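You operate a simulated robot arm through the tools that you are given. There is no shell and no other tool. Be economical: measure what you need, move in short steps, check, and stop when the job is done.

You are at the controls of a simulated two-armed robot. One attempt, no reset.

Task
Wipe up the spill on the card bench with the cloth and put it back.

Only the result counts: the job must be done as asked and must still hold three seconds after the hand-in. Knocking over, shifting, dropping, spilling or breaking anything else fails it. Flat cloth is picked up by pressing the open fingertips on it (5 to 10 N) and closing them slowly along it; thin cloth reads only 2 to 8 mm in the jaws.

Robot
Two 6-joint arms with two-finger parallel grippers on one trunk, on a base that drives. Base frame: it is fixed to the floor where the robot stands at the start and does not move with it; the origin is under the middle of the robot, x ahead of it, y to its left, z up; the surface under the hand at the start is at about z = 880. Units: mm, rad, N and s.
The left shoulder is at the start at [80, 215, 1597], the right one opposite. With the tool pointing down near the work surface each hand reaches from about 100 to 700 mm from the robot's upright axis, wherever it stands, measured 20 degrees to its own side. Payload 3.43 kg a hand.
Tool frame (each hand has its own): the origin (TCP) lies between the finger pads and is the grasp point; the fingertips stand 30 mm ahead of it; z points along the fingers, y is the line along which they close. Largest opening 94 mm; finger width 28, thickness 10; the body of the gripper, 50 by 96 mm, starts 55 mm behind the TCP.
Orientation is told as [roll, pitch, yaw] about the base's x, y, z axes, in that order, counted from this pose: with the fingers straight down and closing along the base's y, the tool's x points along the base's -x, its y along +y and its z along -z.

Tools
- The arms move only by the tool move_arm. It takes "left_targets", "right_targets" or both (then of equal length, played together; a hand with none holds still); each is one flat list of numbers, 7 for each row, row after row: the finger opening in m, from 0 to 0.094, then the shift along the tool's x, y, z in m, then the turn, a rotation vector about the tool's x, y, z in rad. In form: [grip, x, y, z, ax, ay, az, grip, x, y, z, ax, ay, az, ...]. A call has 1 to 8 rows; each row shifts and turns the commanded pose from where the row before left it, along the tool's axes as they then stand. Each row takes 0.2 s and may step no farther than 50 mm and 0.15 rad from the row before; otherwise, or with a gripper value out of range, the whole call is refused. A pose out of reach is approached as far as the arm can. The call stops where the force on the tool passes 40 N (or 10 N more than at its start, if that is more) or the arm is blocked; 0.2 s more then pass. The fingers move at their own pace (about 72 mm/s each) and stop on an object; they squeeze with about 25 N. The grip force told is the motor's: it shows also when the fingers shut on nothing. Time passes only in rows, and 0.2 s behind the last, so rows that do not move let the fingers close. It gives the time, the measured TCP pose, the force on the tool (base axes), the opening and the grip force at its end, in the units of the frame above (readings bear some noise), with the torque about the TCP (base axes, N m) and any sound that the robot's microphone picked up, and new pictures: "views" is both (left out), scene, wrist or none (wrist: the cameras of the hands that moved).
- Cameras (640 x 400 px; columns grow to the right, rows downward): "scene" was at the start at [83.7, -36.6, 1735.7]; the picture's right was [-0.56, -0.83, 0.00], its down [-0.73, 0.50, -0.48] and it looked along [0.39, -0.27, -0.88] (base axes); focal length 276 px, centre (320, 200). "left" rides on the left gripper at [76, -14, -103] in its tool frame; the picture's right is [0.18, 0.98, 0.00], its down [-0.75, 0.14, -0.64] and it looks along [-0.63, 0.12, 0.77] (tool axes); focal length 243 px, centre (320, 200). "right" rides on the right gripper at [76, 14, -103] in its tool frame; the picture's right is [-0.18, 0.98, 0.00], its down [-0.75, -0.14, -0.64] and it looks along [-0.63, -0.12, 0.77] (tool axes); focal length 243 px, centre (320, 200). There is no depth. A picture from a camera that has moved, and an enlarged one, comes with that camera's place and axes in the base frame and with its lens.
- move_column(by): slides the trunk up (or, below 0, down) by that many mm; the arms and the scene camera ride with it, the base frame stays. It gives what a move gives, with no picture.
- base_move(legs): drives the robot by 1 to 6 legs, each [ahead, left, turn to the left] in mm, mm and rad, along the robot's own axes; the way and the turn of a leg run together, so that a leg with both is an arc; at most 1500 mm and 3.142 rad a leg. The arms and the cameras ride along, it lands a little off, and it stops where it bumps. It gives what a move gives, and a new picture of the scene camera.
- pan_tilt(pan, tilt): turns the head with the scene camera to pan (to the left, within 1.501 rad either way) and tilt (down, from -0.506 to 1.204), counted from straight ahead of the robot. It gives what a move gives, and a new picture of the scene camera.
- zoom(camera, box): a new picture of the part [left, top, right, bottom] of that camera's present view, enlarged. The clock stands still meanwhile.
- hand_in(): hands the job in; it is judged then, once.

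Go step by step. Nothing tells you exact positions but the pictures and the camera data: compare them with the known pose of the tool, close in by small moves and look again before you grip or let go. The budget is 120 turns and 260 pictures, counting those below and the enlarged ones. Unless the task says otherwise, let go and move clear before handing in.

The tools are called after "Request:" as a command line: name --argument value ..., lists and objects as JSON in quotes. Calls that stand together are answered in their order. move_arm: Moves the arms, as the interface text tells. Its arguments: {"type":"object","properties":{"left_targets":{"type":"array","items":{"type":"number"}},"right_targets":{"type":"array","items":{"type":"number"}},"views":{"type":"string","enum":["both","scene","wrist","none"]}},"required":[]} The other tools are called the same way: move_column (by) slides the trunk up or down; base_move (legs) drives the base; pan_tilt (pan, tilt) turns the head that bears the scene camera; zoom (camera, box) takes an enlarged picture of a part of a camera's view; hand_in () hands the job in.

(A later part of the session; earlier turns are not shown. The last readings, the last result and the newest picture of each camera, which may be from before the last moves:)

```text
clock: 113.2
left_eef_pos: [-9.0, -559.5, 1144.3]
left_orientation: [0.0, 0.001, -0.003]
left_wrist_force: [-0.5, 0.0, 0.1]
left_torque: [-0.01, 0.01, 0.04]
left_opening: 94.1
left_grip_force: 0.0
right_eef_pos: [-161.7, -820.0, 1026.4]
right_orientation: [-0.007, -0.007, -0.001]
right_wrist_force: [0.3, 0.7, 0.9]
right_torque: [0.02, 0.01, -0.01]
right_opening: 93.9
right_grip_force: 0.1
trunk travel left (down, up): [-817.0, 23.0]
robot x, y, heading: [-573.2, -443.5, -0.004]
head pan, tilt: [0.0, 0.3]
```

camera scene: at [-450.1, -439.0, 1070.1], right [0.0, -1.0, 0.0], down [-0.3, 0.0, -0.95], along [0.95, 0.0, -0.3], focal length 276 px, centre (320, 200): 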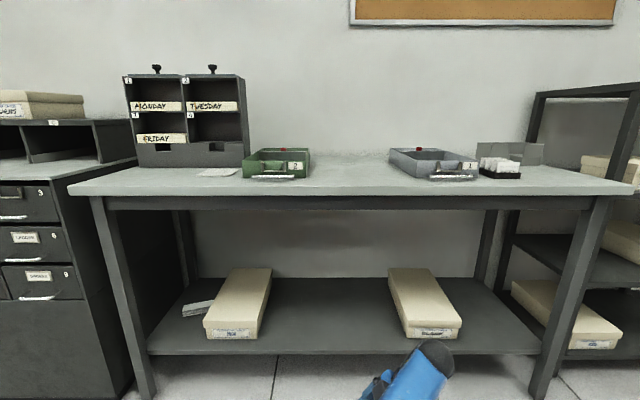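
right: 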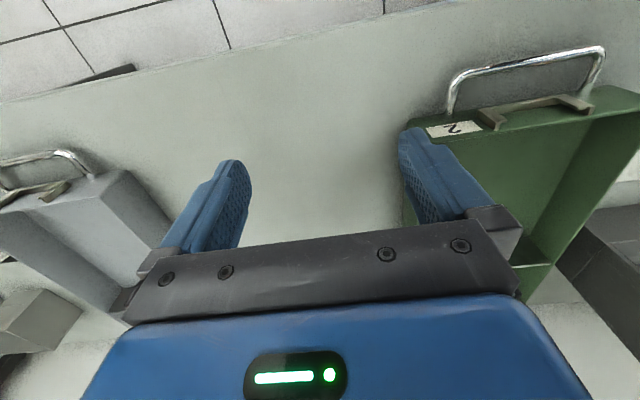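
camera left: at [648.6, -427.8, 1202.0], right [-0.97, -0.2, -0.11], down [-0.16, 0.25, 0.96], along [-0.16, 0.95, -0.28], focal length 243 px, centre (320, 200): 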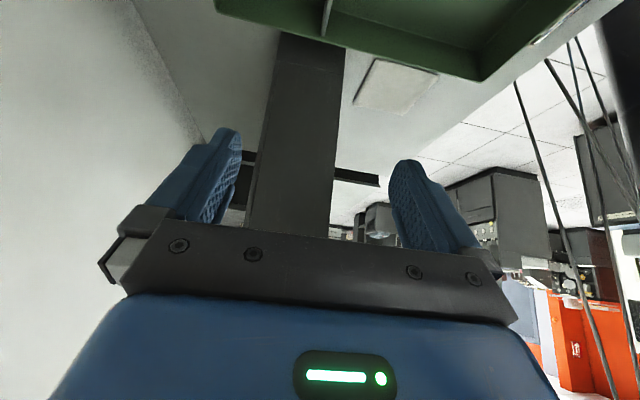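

Request:
move_arm --left_targets '[0.094, 0, 0.05, 0, 0, 0, 0, 0.094, 0, 0.05, 0, 0, 0, 0, 0.094, 0, 0.05, 0, 0, 0, 0, 0.094, 0, 0.05, 0, 0, 0, 0, 0.094, 0, 0.03, 0, 0, 0, 0]' --views "none"

Request:
base_move --legs '[[0, 237, 0.004], [489, 0, 0]]'

Request:
zoom --camera "left" --box '[0, 0, 640, 400]'

```text
clock: 114.5
left_eef_pos: [28.3, -345.3, 1101.1]
left_orientation: [-0.001, -0.001, 0.001]
left_wrist_force: [-0.6, -0.4, 0.1]
left_torque: [-0.02, 0.0, -0.02]
left_opening: 93.9
left_grip_force: 0.0
left hand out of reach, approached as far as the arm can: row 1, 2, 3, 4, 5
right_eef_pos: [-162.0, -818.6, 1028.2]
right_orientation: [-0.007, -0.008, -0.003]
right_wrist_force: [0.0, -0.2, -0.2]
right_torque: [-0.01, 0.02, -0.01]
right_opening: 93.9
right_grip_force: 0.1
trunk travel left (down, up): [-817.0, 23.0]
robot x, y, heading: [-573.9, -439.0, -0.002]
head pan, tilt: [0.0, 0.3]
```

```text
clock: 118.7
left_eef_pos: [512.1, -115.8, 1101.9]
left_orientation: [0.0, -0.002, -0.006]
left_wrist_force: [0.6, 0.8, 0.0]
left_torque: [0.0, -0.03, 0.0]
left_opening: 94.2
left_grip_force: 0.1
right_eef_pos: [319.9, -588.0, 1028.5]
right_orientation: [-0.008, -0.009, -0.008]
right_wrist_force: [0.3, 1.1, -0.4]
right_torque: [0.01, 0.03, 0.02]
right_opening: 93.9
right_grip_force: 0.1
trunk travel left (down, up): [-817.0, 23.0]
robot x, y, heading: [-87.1, -200.2, -0.009]
head pan, tilt: [0.0, 0.3]
camera scene: at [32.2, -205.3, 1790.5], right [-0.01, -1.0, 0.0], down [-0.29, 0.0, -0.96], along [0.96, -0.01, -0.29], focal length 276 px, centre (320, 200)
```

scene: 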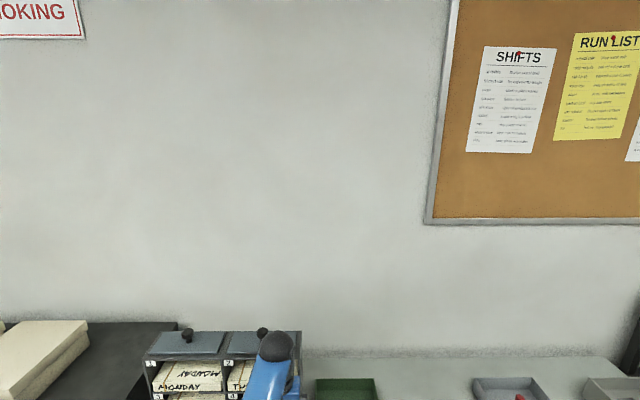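

```text
1.00 times, centred on (320, 200) of left (not enlarged: the box is as wide or as high as the picture)
camera zoom: at [434.8, -130.0, 1204.9], right [-0.18, 0.98, 0.0], down [0.75, 0.14, 0.65], along [0.64, 0.11, -0.76], focal length 243 px, centre (320, 200)
```

zoom: 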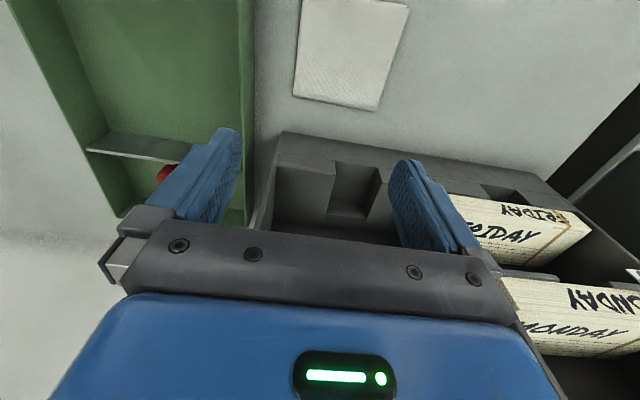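

The cloth's centre measures (482, -93), about 110 mm square. I'll lower the left hand over it to a hover with the fingers part open.

Request:
move_arm --left_targets '[0.06, 0.01, 0.01, 0.04, 0, 0, 0, 0.06, 0.01, 0.01, 0.04, 0, 0, 0, 0.06, 0.01, 0.003, 0.04, 0, 0, 0]' --views "none"

```text
clock: 119.5
left_eef_pos: [485.3, -93.0, 980.9]
left_orientation: [0.0, -0.004, -0.007]
left_wrist_force: [0.6, -0.6, -0.5]
left_torque: [0.03, 0.04, 0.01]
left_opening: 59.8
left_grip_force: 0.0
right_eef_pos: [320.3, -589.6, 1026.8]
right_orientation: [-0.008, -0.007, -0.008]
right_wrist_force: [0.1, 0.7, -0.7]
right_torque: [-0.01, 0.0, -0.02]
right_opening: 94.1
right_grip_force: 0.0
trunk travel left (down, up): [-817.0, 23.0]
robot x, y, heading: [-89.6, -206.0, -0.01]
head pan, tilt: [0.0, 0.3]
```

Request:
move_arm --left_targets '[0.06, 0.002, 0, 0.035, 0, 0, 0, 0.06, 0, 0, 0.015, 0, 0, 0]' --views "wrist"

Request:
pan_tilt --pan 0.1 --tilt 1.1

```text
clock: 120.1
left_eef_pos: [481.3, -93.2, 931.3]
left_orientation: [0.0, -0.002, -0.008]
left_wrist_force: [0.0, 0.3, -0.4]
left_torque: [0.03, 0.04, -0.02]
left_opening: 60.1
left_grip_force: 0.0
right_eef_pos: [321.2, -588.5, 1027.0]
right_orientation: [-0.007, -0.009, -0.007]
right_wrist_force: [0.7, 0.2, 0.1]
right_torque: [-0.01, 0.0, -0.03]
right_opening: 94.0
right_grip_force: 0.0
trunk travel left (down, up): [-817.0, 23.0]
robot x, y, heading: [-88.0, -207.4, -0.008]
head pan, tilt: [0.0, 0.3]
camera left: at [405.4, -106.2, 1033.6], right [-0.18, 0.98, 0.0], down [0.75, 0.14, 0.64], along [0.63, 0.11, -0.77], focal length 243 px, centre (320, 200)
```

left: 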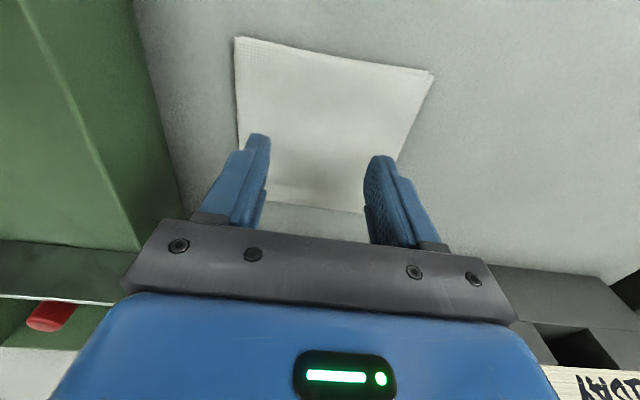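

```text
clock: 121.2
left_eef_pos: [484.1, -92.8, 931.5]
left_orientation: [-0.001, -0.003, -0.007]
left_wrist_force: [0.2, 0.1, -0.7]
left_torque: [0.0, 0.0, -0.02]
left_opening: 60.4
left_grip_force: 0.0
right_eef_pos: [321.8, -590.0, 1026.6]
right_orientation: [-0.006, -0.007, -0.007]
right_wrist_force: [0.2, -0.4, 0.2]
right_torque: [0.02, -0.01, 0.0]
right_opening: 94.1
right_grip_force: 0.1
trunk travel left (down, up): [-817.0, 23.0]
robot x, y, heading: [-91.4, -201.6, -0.009]
head pan, tilt: [0.099, 1.1]
camera scene: at [4.7, -198.9, 1724.1], right [0.09, -1.0, 0.0], down [-0.89, -0.08, -0.45], along [0.45, 0.04, -0.89], focal length 276 px, centre (320, 200)
```

scene: 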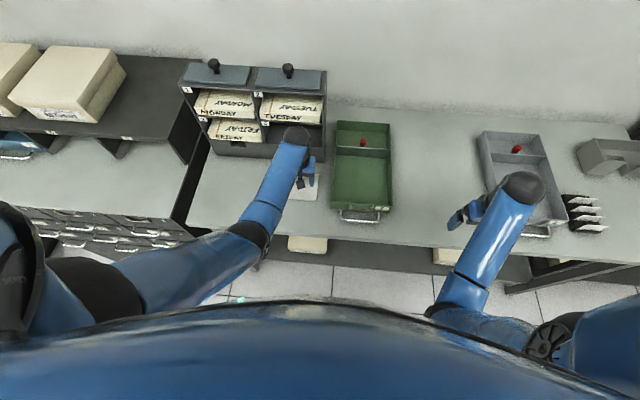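

The fingers straddle the middle of the cloth. Pressing down gently.

Request:
move_arm --left_targets '[0.06, 0, 0, 0.012, 0, 0, 0, 0.06, 0, 0, 0.003, 0, 0, 0]' --views "none"

```text
clock: 121.8
left_eef_pos: [481.4, -92.8, 915.6]
left_orientation: [0.0, -0.002, -0.006]
left_wrist_force: [0.1, 0.2, -0.1]
left_torque: [0.01, 0.0, 0.01]
left_opening: 60.2
left_grip_force: 0.0
right_eef_pos: [321.3, -590.3, 1027.4]
right_orientation: [-0.007, -0.006, -0.009]
right_wrist_force: [-1.6, -0.5, -0.1]
right_torque: [-0.01, 0.01, 0.01]
right_opening: 94.1
right_grip_force: 0.1
trunk travel left (down, up): [-817.0, 23.0]
robot x, y, heading: [-90.6, -206.0, -0.008]
head pan, tilt: [0.099, 1.1]
```

Request:
move_arm --left_targets '[0.06, 0, 0, 0.0025, 0, 0, 0]' --views "none"

Request:
move_arm --left_targets '[0.06, 0, 0, 0.0015, 0, 0, 0]' --views "none"

```text
clock: 122.2
left_eef_pos: [482.8, -92.6, 914.2]
left_orientation: [0.002, -0.003, -0.007]
left_wrist_force: [-0.6, -0.5, -0.4]
left_torque: [0.03, -0.01, 0.01]
left_opening: 60.1
left_grip_force: 0.0
right_eef_pos: [321.9, -588.8, 1025.8]
right_orientation: [-0.007, -0.005, -0.008]
right_wrist_force: [0.4, 0.5, 0.8]
right_torque: [0.03, -0.01, 0.0]
right_opening: 94.0
right_grip_force: 0.1
trunk travel left (down, up): [-817.0, 23.0]
robot x, y, heading: [-86.7, -206.0, -0.008]
head pan, tilt: [0.099, 1.1]
```

```text
clock: 122.6
left_eef_pos: [483.4, -92.9, 912.7]
left_orientation: [-0.002, -0.003, -0.006]
left_wrist_force: [-0.9, -0.3, 0.5]
left_torque: [0.03, 0.03, -0.02]
left_opening: 60.0
left_grip_force: 0.0
right_eef_pos: [321.4, -588.8, 1026.8]
right_orientation: [-0.007, -0.006, -0.009]
right_wrist_force: [-0.4, 0.0, -0.6]
right_torque: [-0.03, 0.03, 0.0]
right_opening: 94.0
right_grip_force: 0.1
trunk travel left (down, up): [-817.0, 23.0]
robot x, y, heading: [-93.9, -205.1, -0.015]
head pan, tilt: [0.099, 1.1]
```

Request:
move_arm --left_targets '[0.06, 0, 0, 0.0015, 0, 0, 0]' --views "none"

Request:
move_arm --left_targets '[0.06, 0, 0, 0.0015, 0, 0, 0]' --views "none"

```text
clock: 123.0
left_eef_pos: [481.5, -93.0, 911.3]
left_orientation: [-0.002, -0.004, -0.007]
left_wrist_force: [-0.2, 0.8, 8.6]
left_torque: [0.19, 0.0, -0.02]
left_opening: 60.0
left_grip_force: 0.3
right_eef_pos: [320.2, -590.0, 1026.5]
right_orientation: [-0.008, -0.009, -0.007]
right_wrist_force: [-0.8, 0.2, 0.2]
right_torque: [-0.02, -0.02, 0.05]
right_opening: 94.0
right_grip_force: 0.0
trunk travel left (down, up): [-817.0, 23.0]
robot x, y, heading: [-90.0, -205.1, -0.008]
head pan, tilt: [0.099, 1.1]
```

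```text
clock: 123.4
left_eef_pos: [481.6, -93.8, 913.0]
left_orientation: [0.0, -0.009, -0.005]
left_wrist_force: [2.1, 2.6, 18.3]
left_torque: [0.48, 0.03, 0.0]
left_opening: 60.0
left_grip_force: 0.3
right_eef_pos: [319.6, -588.8, 1027.4]
right_orientation: [-0.006, -0.01, -0.009]
right_wrist_force: [0.5, -0.3, 0.1]
right_torque: [-0.02, 0.0, -0.02]
right_opening: 93.9
right_grip_force: 0.1
trunk travel left (down, up): [-817.0, 23.0]
robot x, y, heading: [-85.4, -205.2, -0.008]
head pan, tilt: [0.099, 1.1]
```

18 N is a bit too much; I'll back off 1.4 mm to about 9 N and close slowly.

Request:
move_arm --left_targets '[0.06, 0, 0, -0.0015, 0, 0, 0]' --views "none"

Request:
move_arm --left_targets '[0.054, 0, 0, 0, 0, 0, 0, 0.047, 0, 0, 0, 0, 0, 0, 0.04, 0, 0, 0, 0, 0, 0, 0.033, 0, 0, 0, 0, 0, 0, 0.026, 0, 0, 0, 0, 0, 0, 0.019, 0, 0, 0, 0, 0, 0, 0.012, 0, 0, 0, 0, 0, 0, 0.006, 0, 0, 0, 0, 0, 0]' --views "wrist"

```text
clock: 123.8
left_eef_pos: [482.0, -92.5, 912.5]
left_orientation: [0.0, -0.005, -0.007]
left_wrist_force: [2.1, 2.5, 16.4]
left_torque: [0.46, -0.07, -0.03]
left_opening: 60.1
left_grip_force: 0.1
right_eef_pos: [320.6, -588.2, 1026.6]
right_orientation: [-0.006, -0.01, -0.011]
right_wrist_force: [0.1, 0.2, 0.2]
right_torque: [0.03, 0.05, -0.02]
right_opening: 93.9
right_grip_force: 0.0
trunk travel left (down, up): [-817.0, 23.0]
robot x, y, heading: [-87.2, -205.2, -0.012]
head pan, tilt: [0.099, 1.1]
```

```text
clock: 125.6
left_eef_pos: [481.8, -93.0, 913.1]
left_orientation: [-0.002, -0.006, -0.008]
left_wrist_force: [-0.3, 0.7, 17.5]
left_torque: [0.15, 0.0, -0.01]
left_opening: 6.6
left_grip_force: 0.2
right_eef_pos: [319.8, -589.3, 1027.5]
right_orientation: [-0.007, -0.009, -0.009]
right_wrist_force: [-0.3, 0.3, 0.3]
right_torque: [0.01, -0.02, 0.01]
right_opening: 94.2
right_grip_force: 0.0
trunk travel left (down, up): [-817.0, 23.0]
robot x, y, heading: [-86.8, -206.0, -0.014]
head pan, tilt: [0.099, 1.1]
camera left: at [404.0, -107.2, 1014.3], right [-0.18, 0.98, 0.0], down [0.75, 0.14, 0.65], along [0.64, 0.11, -0.76], focal length 243 px, centre (320, 200)
```

left: 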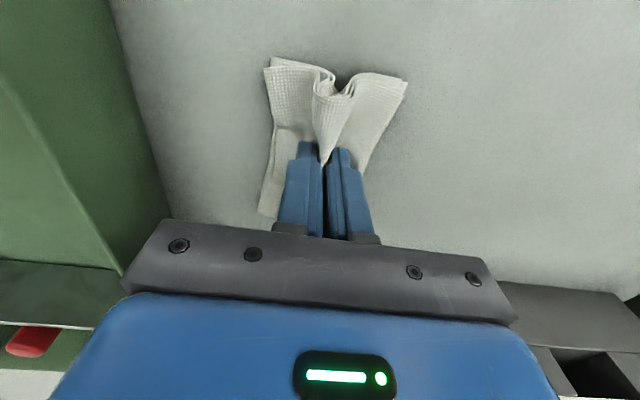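

It bunches nicely between the fingers. Closing fully and lifting a little.

Request:
move_arm --left_targets '[0.0, 0, 0, 0, 0, 0, 0, 0.0, 0, 0, 0, 0, 0, 0, 0.0, 0, 0, 0, 0, 0, 0, 0.0, 0, 0, -0.01, 0, 0, 0, 0.0, 0, 0, -0.03, 0, 0, 0, 0.0, 0, 0, -0.04, 0, 0, 0]' --views "wrist"

```text
clock: 127.0
left_eef_pos: [479.9, -93.5, 992.4]
left_orientation: [-0.002, -0.002, -0.007]
left_wrist_force: [0.1, -0.3, 0.3]
left_torque: [0.0, 0.01, 0.01]
left_opening: 4.0
left_grip_force: 24.7
right_eef_pos: [321.2, -589.5, 1027.5]
right_orientation: [-0.006, -0.01, -0.008]
right_wrist_force: [-0.4, -0.3, 0.4]
right_torque: [-0.01, -0.03, 0.0]
right_opening: 93.7
right_grip_force: 0.1
trunk travel left (down, up): [-817.0, 23.0]
robot x, y, heading: [-91.5, -203.7, -0.012]
head pan, tilt: [0.099, 1.1]
camera left: at [403.8, -107.9, 1094.6], right [-0.18, 0.98, 0.0], down [0.75, 0.14, 0.64], along [0.63, 0.11, -0.77], focal length 243 px, centre (320, 200)
```

left: 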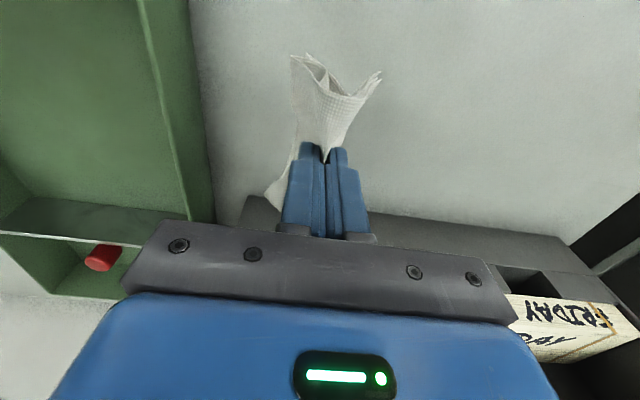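

The cloth is held (4 mm, 25 N). I'll lift it clear of the trays and drive right toward the spill.

Request:
move_arm --left_targets '[0.0, 0, 0, -0.05, 0, 0, 0, 0.0, 0, 0, -0.04, 0, 0, 0]' --views "none"

Request:
base_move --legs '[[0, -455, 0.012], [130, 0, 0]]'

Request:
zoom --camera "left" --box '[0, 0, 640, 400]'

```text
clock: 127.6
left_eef_pos: [484.3, -94.8, 1077.5]
left_orientation: [-0.001, -0.005, -0.006]
left_wrist_force: [0.0, 0.7, -0.2]
left_torque: [-0.02, -0.01, 0.02]
left_opening: 4.0
left_grip_force: 25.0
left hand out of reach, approached as far as the arm can: row 2
right_eef_pos: [320.6, -589.5, 1028.0]
right_orientation: [-0.008, -0.009, -0.009]
right_wrist_force: [0.3, 0.4, 0.3]
right_torque: [-0.01, 0.01, 0.01]
right_opening: 94.0
right_grip_force: 0.1
trunk travel left (down, up): [-817.0, 23.0]
robot x, y, heading: [-87.8, -207.0, -0.013]
head pan, tilt: [0.099, 1.1]
```

```text
clock: 131.3
left_eef_pos: [607.7, -545.0, 1080.4]
left_orientation: [-0.001, -0.007, 0.007]
left_wrist_force: [-0.1, -0.9, -0.4]
left_torque: [0.01, 0.02, 0.02]
left_opening: 3.8
left_grip_force: 24.7
right_eef_pos: [451.0, -1043.3, 1027.8]
right_orientation: [-0.006, -0.01, 0.005]
right_wrist_force: [-0.2, -0.6, 0.0]
right_torque: [0.01, -0.02, -0.01]
right_opening: 94.1
right_grip_force: 0.1
trunk travel left (down, up): [-817.0, 23.0]
robot x, y, heading: [38.8, -660.6, 0.006]
head pan, tilt: [0.099, 1.1]
camera scene: at [126.7, -657.2, 1724.6], right [0.1, -0.99, 0.0], down [-0.88, -0.09, -0.46], along [0.46, 0.05, -0.89], focal length 276 px, centre (320, 200)
```

scene: 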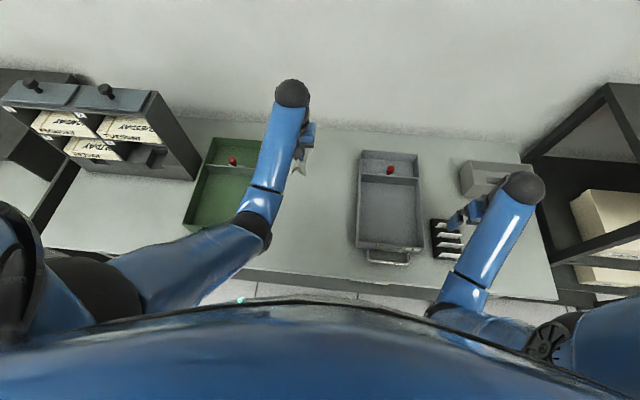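

```text
1.00 times, centred on (320, 200) of left (not enlarged: the box is as wide or as high as the picture)
camera zoom: at [530.1, -559.9, 1181.9], right [-0.19, 0.98, 0.0], down [0.75, 0.15, 0.65], along [0.64, 0.12, -0.76], focal length 243 px, centre (320, 200)
```

zoom: 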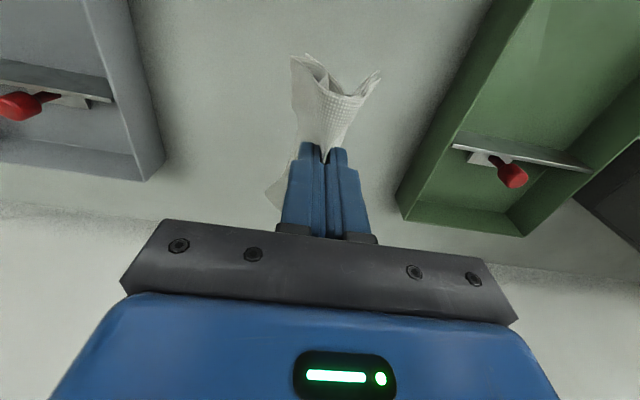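

I'm above the gap between the trays. I'll lower to just outside the puddle's near-left edge and then press gently.

Request:
move_arm --left_targets '[0.0, -0.01, 0.02, 0.04, 0, 0, 0, 0.0, -0.007, 0.02, 0.04, 0, 0, 0, 0.0, 0, 0, 0.04, 0, 0, 0, 0.0, 0, 0, 0.02, 0, 0, 0]' --views "wrist"

```text
clock: 132.3
left_eef_pos: [629.7, -505.0, 936.8]
left_orientation: [0.001, -0.003, 0.008]
left_wrist_force: [-0.1, 0.2, -0.3]
left_torque: [0.02, 0.03, 0.01]
left_opening: 4.2
left_grip_force: 24.7
right_eef_pos: [455.4, -1042.3, 1028.0]
right_orientation: [-0.006, -0.004, 0.006]
right_wrist_force: [0.4, 0.4, 0.5]
right_torque: [0.02, 0.01, 0.0]
right_opening: 94.0
right_grip_force: 0.1
trunk travel left (down, up): [-817.0, 23.0]
robot x, y, heading: [40.9, -667.6, 0.006]
head pan, tilt: [0.099, 1.1]
camera left: at [553.4, -519.5, 1038.8], right [-0.19, 0.98, 0.0], down [0.75, 0.15, 0.64], along [0.63, 0.12, -0.76], focal length 243 px, centre (320, 200)
```

left: 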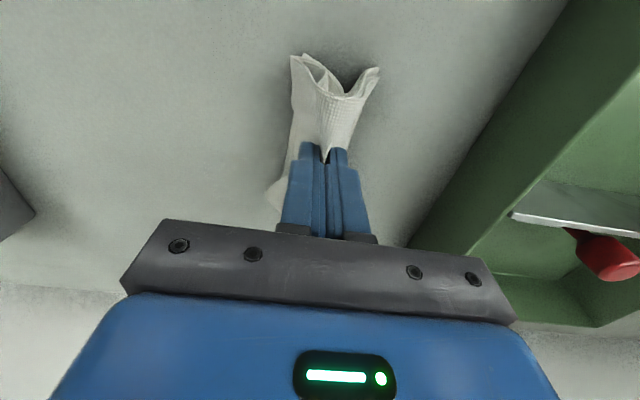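

Request:
zoom --camera "left" --box '[120, 60, 340, 198]'

Request:
move_arm --left_targets '[0.0, 0, 0, 0.012, 0, 0, 0, 0.0, 0, 0, 0.006, 0, 0, 0]' --views "none"

```text
2.90 times, centred on (230, 129) of left
camera zoom: at [553.4, -519.5, 1038.8], right [-0.19, 0.98, 0.0], down [0.75, 0.15, 0.64], along [0.63, 0.12, -0.76], focal length 703 px, centre (581, 406)
```

zoom: 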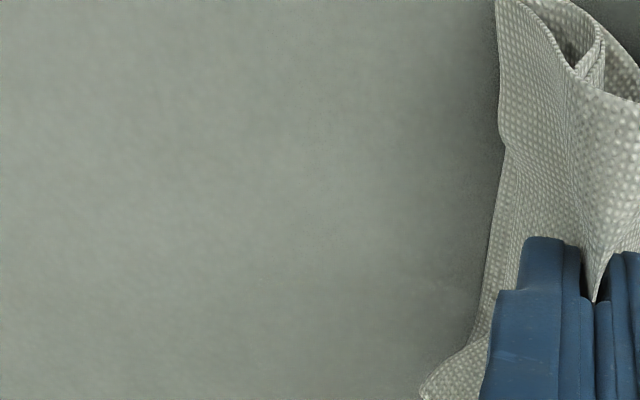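

```text
clock: 132.9
left_eef_pos: [630.3, -503.7, 919.2]
left_orientation: [0.0, -0.003, 0.007]
left_wrist_force: [0.9, -0.1, 0.6]
left_torque: [0.01, -0.01, 0.02]
left_opening: 3.8
left_grip_force: 25.3
right_eef_pos: [455.6, -1042.3, 1026.0]
right_orientation: [-0.007, -0.006, 0.006]
right_wrist_force: [0.0, 0.5, -0.3]
right_torque: [0.01, 0.04, -0.03]
right_opening: 94.0
right_grip_force: 0.1
trunk travel left (down, up): [-817.0, 23.0]
robot x, y, heading: [40.2, -663.4, 0.005]
head pan, tilt: [0.099, 1.1]
```

Request:
move_arm --left_targets '[0.0, 0, 0, 0.003, 0, 0, 0]' --views "none"

Request:
move_arm --left_targets '[0.0, 0, 0, 0.002, 0, 0, 0]' --views "none"

Request:
move_arm --left_targets '[0.0, 0, 0, 0.002, 0, 0, 0]' --views "none"

```text
clock: 133.3
left_eef_pos: [628.0, -504.7, 918.1]
left_orientation: [0.0, -0.004, 0.006]
left_wrist_force: [-0.4, 0.0, -0.1]
left_torque: [0.01, -0.01, -0.04]
left_opening: 3.9
left_grip_force: 25.4
right_eef_pos: [454.0, -1041.1, 1026.9]
right_orientation: [-0.007, -0.006, 0.003]
right_wrist_force: [-0.9, -0.4, 0.2]
right_torque: [-0.01, 0.01, -0.01]
right_opening: 93.9
right_grip_force: 0.1
trunk travel left (down, up): [-817.0, 23.0]
robot x, y, heading: [39.9, -666.4, 0.004]
head pan, tilt: [0.099, 1.1]
```

```text
clock: 133.7
left_eef_pos: [629.4, -504.9, 914.8]
left_orientation: [0.001, -0.005, 0.006]
left_wrist_force: [-0.7, 0.3, 0.0]
left_torque: [-0.02, -0.01, 0.03]
left_opening: 3.7
left_grip_force: 25.0
right_eef_pos: [454.8, -1042.3, 1027.0]
right_orientation: [-0.007, -0.008, 0.005]
right_wrist_force: [0.1, 0.4, -0.3]
right_torque: [-0.01, -0.01, 0.01]
right_opening: 94.1
right_grip_force: 0.1
trunk travel left (down, up): [-817.0, 23.0]
robot x, y, heading: [38.8, -664.9, -0.001]
head pan, tilt: [0.099, 1.1]
```

```text
clock: 134.1
left_eef_pos: [628.7, -505.3, 912.6]
left_orientation: [0.001, -0.006, 0.007]
left_wrist_force: [-0.6, 1.0, 2.3]
left_torque: [-0.01, 0.03, -0.01]
left_opening: 3.8
left_grip_force: 25.3
right_eef_pos: [454.5, -1041.9, 1026.0]
right_orientation: [-0.006, -0.008, 0.005]
right_wrist_force: [-0.4, -0.3, 0.8]
right_torque: [-0.03, 0.02, 0.02]
right_opening: 94.0
right_grip_force: 0.0
trunk travel left (down, up): [-817.0, 23.0]
robot x, y, heading: [37.4, -662.5, 0.001]
head pan, tilt: [0.099, 1.1]
```

Contact at z≈912. Pressing 1 mm more and doing the first stroke.

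Request:
move_arm --left_targets '[0.0, 0, 0, 0.001, 0, 0, 0, 0.0, -0.016, 0, 0, 0, 0, 0, 0.0, -0.016, 0, 0, 0, 0, 0, 0.0, -0.016, 0, 0, 0, 0, 0, 0.0, -0.016, 0, 0, 0, 0, 0, 0.0, -0.016, 0, 0, 0, 0, 0, 0.0, 0, -0.014, 0, 0, 0, 0]' --views "wrist"

```text
clock: 135.7
left_eef_pos: [695.7, -517.9, 919.3]
left_orientation: [0.0, -0.007, 0.007]
left_wrist_force: [0.4, 0.4, 0.3]
left_torque: [0.07, -0.03, -0.02]
left_opening: 3.9
left_grip_force: 24.8
left hand out of reach, approached as far as the arm can: row 6
right_eef_pos: [454.3, -1042.4, 1027.1]
right_orientation: [-0.006, -0.009, 0.004]
right_wrist_force: [0.2, 0.4, -0.7]
right_torque: [-0.03, 0.0, -0.02]
right_opening: 94.2
right_grip_force: 0.1
trunk travel left (down, up): [-817.0, 23.0]
robot x, y, heading: [39.2, -663.3, -0.001]
head pan, tilt: [0.099, 1.1]
camera left: at [618.7, -531.8, 1021.8], right [-0.19, 0.98, 0.0], down [0.75, 0.15, 0.65], along [0.64, 0.12, -0.76], focal length 243 px, centre (320, 200)
```

left: 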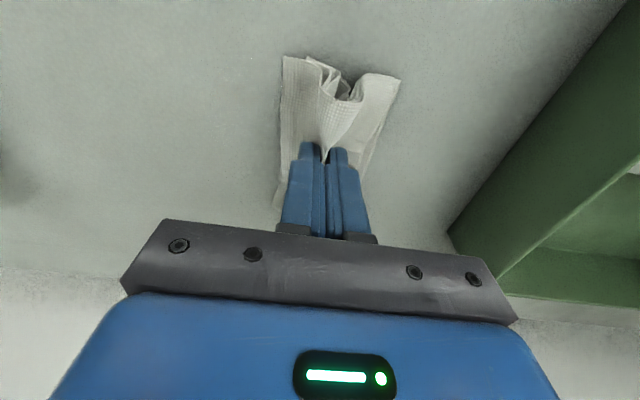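

The far end is slightly out of reach (the hand rose to 919). I'll lift, move the base 20 mm closer and 80 mm right, and continue.

Request:
move_arm --left_targets '[0.0, 0.02, 0, -0.03, 0, 0, 0, 0.0, 0.02, 0, -0.02, 0, 0, 0]' --views "none"

Request:
base_move --legs '[[20, -80, 0]]'

```text
clock: 136.3
left_eef_pos: [654.7, -518.4, 969.9]
left_orientation: [0.0, -0.003, 0.006]
left_wrist_force: [0.1, -0.2, 1.0]
left_torque: [-0.01, 0.01, 0.0]
left_opening: 4.1
left_grip_force: 25.1
right_eef_pos: [454.0, -1040.6, 1028.1]
right_orientation: [-0.007, -0.008, 0.005]
right_wrist_force: [-0.5, 1.0, 0.2]
right_torque: [-0.02, 0.0, -0.02]
right_opening: 93.9
right_grip_force: 0.0
trunk travel left (down, up): [-817.0, 23.0]
robot x, y, heading: [37.6, -668.2, 0.004]
head pan, tilt: [0.099, 1.1]
```

```text
clock: 137.3
left_eef_pos: [675.1, -586.3, 970.2]
left_orientation: [-0.008, -0.006, 0.008]
left_wrist_force: [-0.3, 0.6, 0.1]
left_torque: [-0.07, 0.02, -0.03]
left_opening: 3.8
left_grip_force: 24.6
right_eef_pos: [474.3, -1110.4, 1030.6]
right_orientation: [-0.016, -0.008, 0.009]
right_wrist_force: [-0.2, 0.4, 0.5]
right_torque: [-0.04, -0.01, 0.03]
right_opening: 93.8
right_grip_force: 0.0
trunk travel left (down, up): [-817.0, 23.0]
robot x, y, heading: [59.2, -739.5, 0.009]
head pan, tilt: [0.099, 1.1]
camera scene: at [150.1, -720.2, 1724.2], right [0.11, -0.99, 0.01], down [-0.89, -0.1, -0.45], along [0.45, 0.04, -0.89], focal length 276 px, centre (320, 200)
```

scene: 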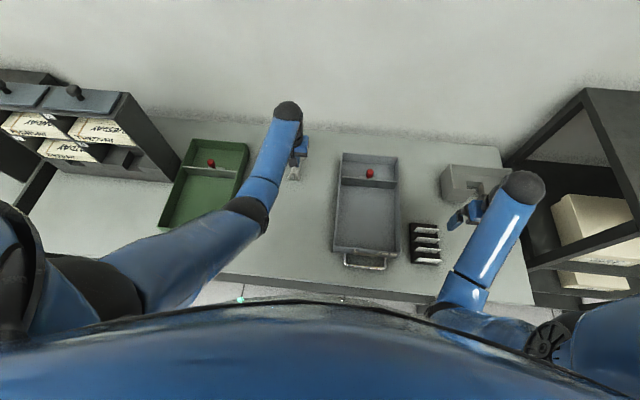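

Request:
move_arm --left_targets '[0.0, 0.023, 0, 0.026, 0, 0, 0, 0.0, 0.022, -0.004, 0.026, 0, 0, 0]' --views "none"

```text
clock: 137.9
left_eef_pos: [630.6, -594.4, 917.9]
left_orientation: [-0.003, -0.006, 0.009]
left_wrist_force: [0.2, 0.2, -0.4]
left_torque: [-0.08, -0.04, 0.04]
left_opening: 3.8
left_grip_force: 24.8
right_eef_pos: [475.0, -1114.7, 1028.8]
right_orientation: [-0.01, -0.009, 0.008]
right_wrist_force: [0.1, 0.4, -0.2]
right_torque: [-0.06, -0.03, 0.0]
right_opening: 94.2
right_grip_force: 0.0
trunk travel left (down, up): [-817.0, 23.0]
robot x, y, heading: [60.4, -740.3, 0.011]
head pan, tilt: [0.099, 1.1]
```

Request:
move_arm --left_targets '[0.0, 0, 0, 0.004, 0, 0, 0, 0.0, 0, 0, 0.0025, 0, 0, 0]' --views "none"

```text
clock: 138.5
left_eef_pos: [632.3, -597.5, 913.4]
left_orientation: [-0.001, -0.01, 0.008]
left_wrist_force: [2.6, -2.3, 10.7]
left_torque: [-0.09, 0.03, 0.01]
left_opening: 3.7
left_grip_force: 24.3
right_eef_pos: [474.7, -1118.4, 1027.5]
right_orientation: [-0.007, -0.01, 0.01]
right_wrist_force: [0.3, 0.3, 1.0]
right_torque: [0.0, -0.06, -0.02]
right_opening: 94.0
right_grip_force: 0.1
trunk travel left (down, up): [-817.0, 23.0]
robot x, y, heading: [59.9, -740.6, 0.012]
head pan, tilt: [0.099, 1.1]
```

About 10 N. First lane, forward.

Request:
move_arm --left_targets '[0.0, -0.016, 0, 0, 0, 0, 0, 0.0, -0.016, 0, 0, 0, 0, 0, 0.0, -0.016, 0, 0, 0, 0, 0, 0.0, -0.016, 0, 0, 0, 0, 0, 0.0, -0.014, 0, 0, 0, 0, 0, 0.0, 0, 0.012, 0, 0, 0, 0]' --views "none"

```text
clock: 139.9
left_eef_pos: [711.0, -587.1, 912.2]
left_orientation: [-0.001, -0.008, 0.009]
left_wrist_force: [3.2, -3.2, 11.8]
left_torque: [-0.13, -0.02, 0.05]
left_opening: 3.9
left_grip_force: 25.4
right_eef_pos: [475.4, -1121.0, 1026.4]
right_orientation: [-0.005, -0.009, 0.007]
right_wrist_force: [0.3, -0.5, -0.6]
right_torque: [0.03, 0.02, -0.06]
right_opening: 94.1
right_grip_force: 0.0
trunk travel left (down, up): [-817.0, 23.0]
robot x, y, heading: [62.1, -740.1, 0.007]
head pan, tilt: [0.099, 1.1]
```

Reaches fine with steady force. Continuing the raster back and forth.

Request:
move_arm --left_targets '[0.0, 0.02, 0, 0, 0, 0, 0, 0.0, 0.02, 0, 0, 0, 0, 0, 0.0, 0.02, 0, 0, 0, 0, 0, 0.0, 0.02, 0.0, 0, 0, 0, 0, 0.0, 0, 0.012, 0, 0, 0, 0, 0.0, -0.02, 0, 0, 0, 0, 0, 0.0, -0.02, 0, 0, 0, 0, 0, 0.0, -0.02, 0, 0, 0, 0, 0]' --views "none"

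Request:
move_arm --left_targets '[0.0, -0.02, 0, 0, 0, 0, 0, 0.0, 0, 0.012, 0, 0, 0, 0, 0.0, 0.02, 0, 0, 0, 0, 0, 0.0, 0.02, 0, 0, 0, 0, 0, 0.0, 0.02, 0, 0, 0, 0, 0, 0.0, 0.02, 0, 0, 0, 0, 0, 0.0, 0, 0.012, 0, 0, 0, 0, 0.0, -0.02, 0, 0, 0, 0, 0]' --views "wrist"

```text
clock: 141.7
left_eef_pos: [687.8, -573.9, 912.9]
left_orientation: [0.001, -0.004, 0.011]
left_wrist_force: [-5.4, 1.4, 16.9]
left_torque: [0.05, 0.25, 0.04]
left_opening: 3.8
left_grip_force: 25.2
right_eef_pos: [475.3, -1119.0, 1027.3]
right_orientation: [-0.005, -0.008, 0.009]
right_wrist_force: [0.8, 0.5, -0.3]
right_torque: [0.03, 0.01, 0.04]
right_opening: 94.0
right_grip_force: 0.0
trunk travel left (down, up): [-817.0, 23.0]
robot x, y, heading: [61.2, -737.5, 0.008]
head pan, tilt: [0.099, 1.1]
```

```text
clock: 143.5
left_eef_pos: [645.6, -548.8, 912.5]
left_orientation: [0.002, -0.005, 0.011]
left_wrist_force: [-8.6, -1.4, 24.8]
left_torque: [-0.1, 0.33, -0.02]
left_opening: 3.8
left_grip_force: 24.4
right_eef_pos: [472.5, -1118.8, 1027.4]
right_orientation: [-0.004, -0.011, 0.009]
right_wrist_force: [-0.5, -0.1, -0.5]
right_torque: [0.01, 0.02, 0.0]
right_opening: 94.0
right_grip_force: 0.0
trunk travel left (down, up): [-817.0, 23.0]
robot x, y, heading: [59.2, -740.0, 0.009]
head pan, tilt: [0.099, 1.1]
camera left: at [569.3, -564.1, 1014.5], right [-0.19, 0.98, 0.0], down [0.75, 0.15, 0.65], along [0.63, 0.13, -0.76], focal length 243 px, centre (320, 200)
```

left: 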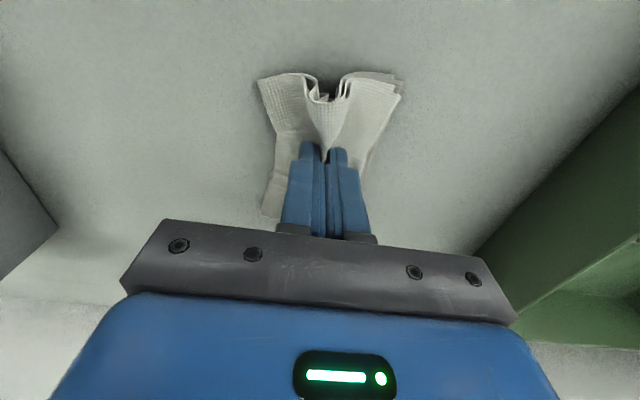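

Force has crept up to 25 N, so I'll ease off 1.5 mm and continue the remaining lanes.

Request:
move_arm --left_targets '[0.0, -0.02, 0, -0.0015, 0, 0, 0, 0.0, -0.02, 0, 0, 0, 0, 0, 0.0, -0.02, 0, 0, 0, 0, 0, 0.0, -0.005, 0, 0, 0, 0, 0, 0.0, 0, 0.012, 0, 0, 0, 0, 0.0, 0.02, 0, 0, 0, 0, 0, 0.0, 0.02, 0, 0, 0, 0, 0, 0.0, 0.02, 0, 0, 0, 0, 0]' --views "none"

Request:
move_arm --left_targets '[0.0, 0.02, 0, 0, 0, 0, 0, 0.0, 0, 0.012, 0, 0, 0, 0, 0.0, -0.02, 0, 0, 0, 0, 0, 0.0, -0.02, 0, 0, 0, 0, 0, 0.0, -0.02, 0, 0, 0, 0, 0, 0.0, -0.02, 0, 0, 0, 0, 0, 0.0, 0, 0.012, 0, 0, 0, 0, 0.0, 0.02, 0, 0, 0, 0, 0]' --views "none"

```text
clock: 145.3
left_eef_pos: [654.8, -537.0, 912.3]
left_orientation: [0.001, -0.006, 0.009]
left_wrist_force: [3.2, -0.8, 7.2]
left_torque: [0.01, -0.08, -0.01]
left_opening: 3.8
left_grip_force: 24.5
right_eef_pos: [475.4, -1119.5, 1027.3]
right_orientation: [-0.005, -0.008, 0.01]
right_wrist_force: [-0.2, 0.8, 0.5]
right_torque: [0.04, 0.0, -0.01]
right_opening: 94.1
right_grip_force: 0.1
trunk travel left (down, up): [-817.0, 23.0]
robot x, y, heading: [62.1, -740.6, 0.009]
head pan, tilt: [0.099, 1.1]
```

```text
clock: 147.1
left_eef_pos: [691.2, -512.8, 912.6]
left_orientation: [0.0, -0.005, 0.01]
left_wrist_force: [2.5, -0.9, 7.3]
left_torque: [0.02, -0.07, 0.02]
left_opening: 4.1
left_grip_force: 24.9
right_eef_pos: [473.7, -1120.2, 1028.7]
right_orientation: [-0.007, -0.01, 0.008]
right_wrist_force: [0.2, -0.3, 0.5]
right_torque: [0.01, -0.06, -0.01]
right_opening: 94.0
right_grip_force: 0.0
trunk travel left (down, up): [-817.0, 23.0]
robot x, y, heading: [58.1, -738.7, 0.004]
head pan, tilt: [0.099, 1.1]
```

Request:
move_arm --left_targets '[0.0, 0.02, 0, 0, 0, 0, 0, 0.0, 0.02, 0, 0, 0, 0, 0, 0.0, 0.02, 0, 0, 0, 0, 0, 0.0, 0, 0.01, 0, 0, 0, 0, 0.0, -0.02, 0, 0, 0, 0, 0, 0.0, -0.02, 0, 0, 0, 0, 0, 0.0, -0.02, 0, 0, 0, 0, 0, 0.0, -0.02, 0, 0, 0, 0, 0]' --views "none"

Request:
move_arm --left_targets '[0.0, 0, -0.02, 0, 0, 0, 0, 0.0, 0, -0.02, 0, 0, 0, 0, 0.0, 0, -0.02, 0, 0, 0, 0, 0.0, 0, -0.02, 0, 0, 0, 0, 0.0, 0.018, 0, 0, 0, 0, 0, 0.0, 0, 0.02, 0, 0, 0, 0, 0.0, 0, 0.02, 0, 0, 0, 0, 0.0, 0, 0.02, 0, 0, 0, 0]' --views "none"

Request:
move_arm --left_targets '[0.0, 0, 0.02, 0, 0, 0, 0, 0.0, 0.018, 0, 0, 0, 0, 0, 0.0, 0, -0.02, 0, 0, 0, 0, 0.0, 0, -0.02, 0, 0, 0, 0, 0.0, 0, -0.02, 0, 0, 0, 0, 0.0, 0, -0.02, 0, 0, 0, 0, 0.0, 0.018, 0, 0, 0, 0, 0, 0.0, 0, 0.02, 0, 0, 0, 0]' --views "none"

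Request:
move_arm --left_targets '[0.0, 0, 0.02, 0, 0, 0, 0, 0.0, 0, 0.02, 0, 0, 0, 0, 0.0, 0, 0.02, 0, 0, 0, 0, 0.0, 0.018, 0, 0, 0, 0, 0, 0.0, 0, -0.02, 0, 0, 0, 0, 0.0, 0, -0.02, 0, 0, 0, 0, 0.0, 0, -0.02, 0, 0, 0, 0, 0.0, 0, -0.02, 0, 0, 0, 0]' --views "wrist"

```text
clock: 148.9
left_eef_pos: [716.6, -502.7, 913.0]
left_orientation: [-0.001, -0.005, 0.01]
left_wrist_force: [-2.9, -1.1, 8.2]
left_torque: [-0.03, 0.19, 0.03]
left_opening: 3.7
left_grip_force: 25.2
right_eef_pos: [477.9, -1118.6, 1025.8]
right_orientation: [-0.006, -0.006, 0.009]
right_wrist_force: [0.0, 0.1, -0.2]
right_torque: [0.0, 0.01, 0.01]
right_opening: 94.0
right_grip_force: 0.0
trunk travel left (down, up): [-817.0, 23.0]
robot x, y, heading: [62.0, -740.9, 0.01]
head pan, tilt: [0.099, 1.1]
```

```text
clock: 150.7
left_eef_pos: [694.9, -523.8, 913.7]
left_orientation: [0.0, -0.007, 0.01]
left_wrist_force: [1.9, -3.0, 5.6]
left_torque: [-0.08, -0.01, 0.0]
left_opening: 4.0
left_grip_force: 24.6
right_eef_pos: [474.7, -1119.7, 1028.0]
right_orientation: [-0.006, -0.006, 0.009]
right_wrist_force: [-0.7, 0.2, -0.4]
right_torque: [0.02, 0.01, -0.02]
right_opening: 94.0
right_grip_force: 0.0
trunk travel left (down, up): [-817.0, 23.0]
robot x, y, heading: [58.7, -741.8, 0.009]
head pan, tilt: [0.099, 1.1]
```

```text
clock: 152.5
left_eef_pos: [658.2, -566.5, 912.3]
left_orientation: [0.0, -0.004, 0.008]
left_wrist_force: [0.5, -5.7, 13.1]
left_torque: [-0.13, 0.04, 0.01]
left_opening: 4.0
left_grip_force: 24.6
right_eef_pos: [474.6, -1120.0, 1026.4]
right_orientation: [-0.005, -0.009, 0.008]
right_wrist_force: [-0.1, 0.6, -0.2]
right_torque: [0.02, 0.0, -0.01]
right_opening: 94.0
right_grip_force: 0.1
trunk travel left (down, up): [-817.0, 23.0]
robot x, y, heading: [59.5, -740.7, 0.005]
head pan, tilt: [0.099, 1.1]
```

```text
clock: 154.3
left_eef_pos: [643.2, -584.2, 913.2]
left_orientation: [-0.001, -0.008, 0.01]
left_wrist_force: [1.1, 4.8, 13.6]
left_torque: [0.19, 0.01, -0.01]
left_opening: 4.1
left_grip_force: 24.8
right_eef_pos: [474.5, -1119.1, 1026.2]
right_orientation: [-0.007, -0.01, 0.009]
right_wrist_force: [-0.4, 0.1, -0.1]
right_torque: [0.01, -0.02, -0.03]
right_opening: 94.1
right_grip_force: 0.0
trunk travel left (down, up): [-817.0, 23.0]
robot x, y, heading: [61.5, -741.0, 0.007]
head pan, tilt: [0.099, 1.1]
camera left: at [564.6, -599.2, 1014.8], right [-0.19, 0.98, 0.0], down [0.75, 0.15, 0.65], along [0.63, 0.12, -0.76], focal length 243 px, centre (320, 200)
```

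left: 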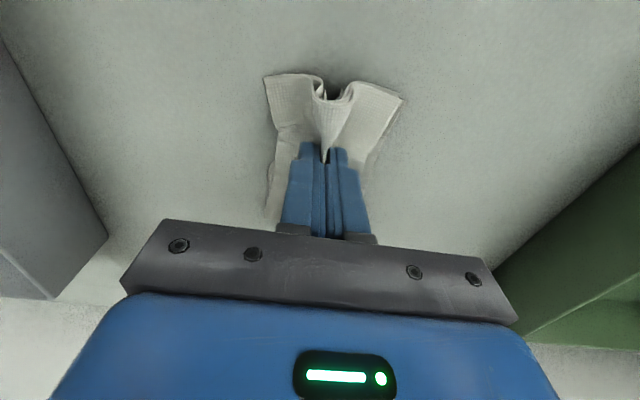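

Whole area wiped both ways. I'll lift, back off and lower the trunk to inspect from the same grazing viewpoint as before.

Request:
move_arm --left_targets '[0.0, 0, 0, -0.04, 0, 0, 0, 0.0, 0, 0, -0.05, 0, 0, 0, 0.0, 0, 0, -0.05, 0, 0, 0]' --views "none"

Request:
base_move --legs '[[-637, 0, -0.008], [0, 300, 0]]'

Request:
move_column --by -400

Request:
move_column --by -320

Request:
pan_tilt --pan 0.0 --tilt 0.3

Request:
zoom --camera "scene" --box '[290, 135, 410, 210]'

Request:
zoom --camera "scene" --box '[317, 147, 381, 187]'

```text
clock: 155.1
left_eef_pos: [641.4, -585.5, 1052.6]
left_orientation: [-0.001, -0.003, 0.01]
left_wrist_force: [0.4, -0.2, 0.0]
left_torque: [0.02, 0.0, -0.01]
left_opening: 3.9
left_grip_force: 25.2
right_eef_pos: [475.2, -1119.3, 1026.0]
right_orientation: [-0.006, -0.008, 0.008]
right_wrist_force: [-0.5, 0.0, 0.2]
right_torque: [-0.01, 0.04, -0.03]
right_opening: 93.9
right_grip_force: 0.1
trunk travel left (down, up): [-817.0, 23.0]
robot x, y, heading: [63.2, -742.7, 0.004]
head pan, tilt: [0.099, 1.1]
```

```text
clock: 160.4
left_eef_pos: [2.1, -292.0, 1053.0]
left_orientation: [0.002, -0.004, -0.002]
left_wrist_force: [0.4, -0.3, -0.3]
left_torque: [0.02, 0.01, 0.0]
left_opening: 3.8
left_grip_force: 24.9
right_eef_pos: [-170.9, -824.9, 1025.3]
right_orientation: [-0.003, -0.007, -0.004]
right_wrist_force: [0.3, -0.5, -0.6]
right_torque: [0.05, 0.0, -0.03]
right_opening: 93.9
right_grip_force: 0.1
trunk travel left (down, up): [-817.0, 23.0]
robot x, y, heading: [-579.5, -440.7, -0.004]
head pan, tilt: [0.099, 1.1]
camera scene: at [-488.4, -438.2, 1724.1], right [0.1, -1.0, 0.0], down [-0.89, -0.08, -0.45], along [0.45, 0.05, -0.89], focal length 276 px, centre (320, 200)
```

scene: 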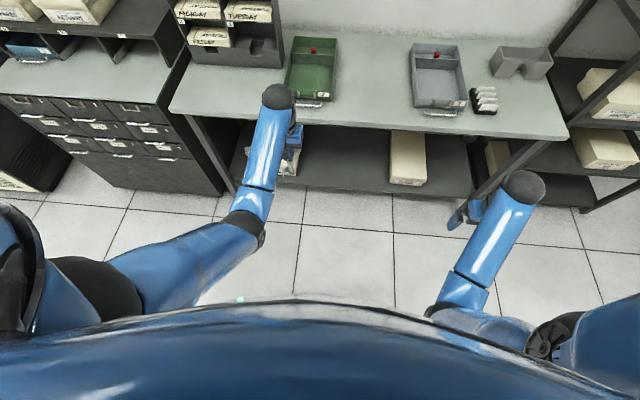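

```text
clock: 164.2
left_eef_pos: [3.2, -290.8, 652.2]
left_orientation: [-0.002, -0.004, -0.001]
left_wrist_force: [-0.3, 0.4, 0.2]
left_torque: [-0.03, -0.03, 0.02]
left_opening: 4.1
left_grip_force: 25.2
right_eef_pos: [-170.6, -822.0, 626.6]
right_orientation: [-0.006, -0.008, -0.004]
right_wrist_force: [0.2, -0.2, -0.8]
right_torque: [0.02, -0.03, -0.01]
right_opening: 94.3
right_grip_force: 0.0
trunk travel left (down, up): [-417.0, 423.0]
robot x, y, heading: [-582.8, -436.4, -0.001]
head pan, tilt: [0.099, 1.1]
```

```text
clock: 167.4
left_eef_pos: [3.0, -290.0, 332.6]
left_orientation: [-0.002, -0.004, -0.002]
left_wrist_force: [0.3, 0.0, -0.5]
left_torque: [0.03, 0.01, 0.01]
left_opening: 3.7
left_grip_force: 24.4
right_eef_pos: [-169.3, -823.0, 307.3]
right_orientation: [-0.008, -0.007, -0.004]
right_wrist_force: [0.1, 0.9, 0.8]
right_torque: [0.03, -0.02, 0.01]
right_opening: 93.8
right_grip_force: 0.0
trunk travel left (down, up): [-97.0, 743.0]
robot x, y, heading: [-581.9, -443.3, -0.011]
head pan, tilt: [0.099, 1.1]
```

```text
clock: 168.5
left_eef_pos: [0.9, -290.3, 332.7]
left_orientation: [0.001, -0.005, -0.002]
left_wrist_force: [0.0, 0.4, 0.0]
left_torque: [0.0, 0.01, 0.01]
left_opening: 3.9
left_grip_force: 25.2
right_eef_pos: [-169.5, -821.7, 307.2]
right_orientation: [-0.008, -0.007, -0.003]
right_wrist_force: [-0.4, -0.1, 0.0]
right_torque: [-0.01, -0.03, 0.0]
right_opening: 94.0
right_grip_force: 0.1
trunk travel left (down, up): [-97.0, 743.0]
robot x, y, heading: [-580.3, -438.5, -0.006]
head pan, tilt: [0.0, 0.3]
camera scene: at [-457.8, -440.6, 1070.1], right [0.0, -1.0, 0.0], down [-0.3, 0.0, -0.95], along [0.95, 0.0, -0.3], focal length 276 px, centre (320, 200)
```

scene: 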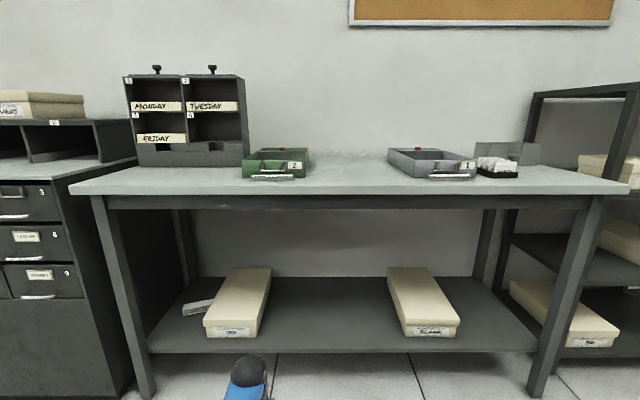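

```text
5.33 times, centred on (350, 172) of scene
camera zoom: at [-457.8, -440.6, 1070.1], right [0.0, -1.0, 0.0], down [-0.3, 0.0, -0.95], along [0.95, 0.0, -0.3], focal length 1471 px, centre (160, 347)
```

zoom: 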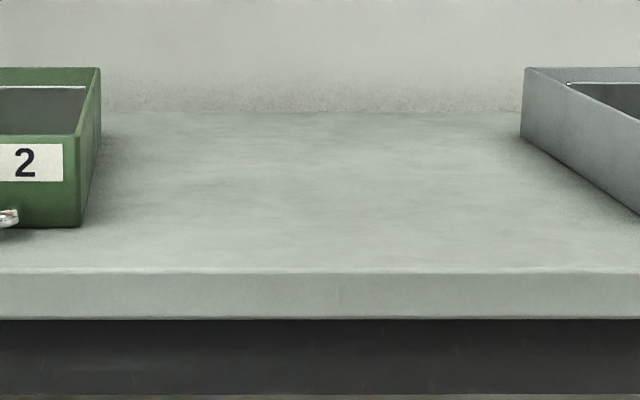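

```text
10.00 times, centred on (349, 167) of scene
camera zoom: at [-457.8, -440.6, 1070.1], right [0.0, -1.0, 0.0], down [-0.3, 0.0, -0.95], along [0.95, 0.0, -0.3], focal length 2758 px, centre (30, 530)
```

zoom: 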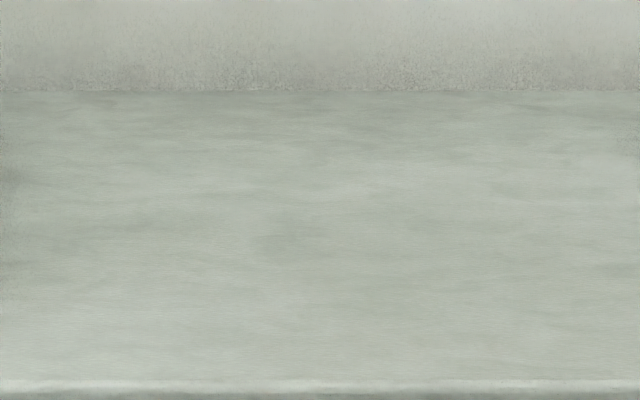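

The puddle is gone. Before putting the cloth back I'll check the rest of the bench at this angle for any second patch.

Request:
zoom --camera "scene" --box '[80, 140, 200, 215]'

Request:
zoom --camera "scene" --box '[190, 140, 310, 215]'

Request:
zoom --camera "scene" --box '[480, 130, 620, 217]'

```text
5.33 times, centred on (140, 178) of scene
camera zoom: at [-457.8, -440.6, 1070.1], right [0.0, -1.0, 0.0], down [-0.3, 0.0, -0.95], along [0.95, 0.0, -0.3], focal length 1471 px, centre (1280, 320)
```

zoom: 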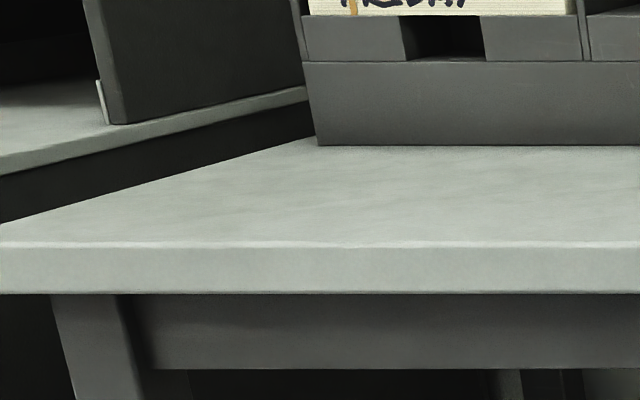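

```text
5.33 times, centred on (250, 178) of scene
camera zoom: at [-457.8, -440.6, 1070.1], right [0.0, -1.0, 0.0], down [-0.3, 0.0, -0.95], along [0.95, 0.0, -0.3], focal length 1471 px, centre (693, 320)
```

zoom: 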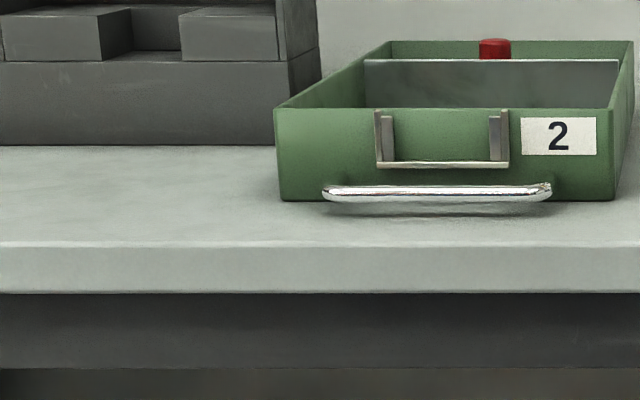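

```text
4.57 times, centred on (550, 174) of scene
camera zoom: at [-457.8, -440.6, 1070.1], right [0.0, -1.0, 0.0], down [-0.3, 0.0, -0.95], along [0.95, 0.0, -0.3], focal length 1261 px, centre (-731, 321)
```

zoom: 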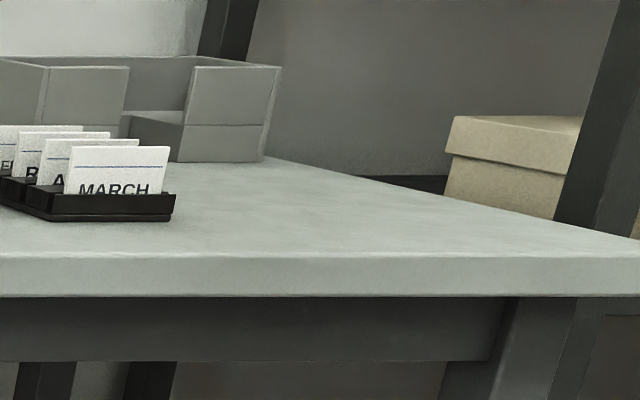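

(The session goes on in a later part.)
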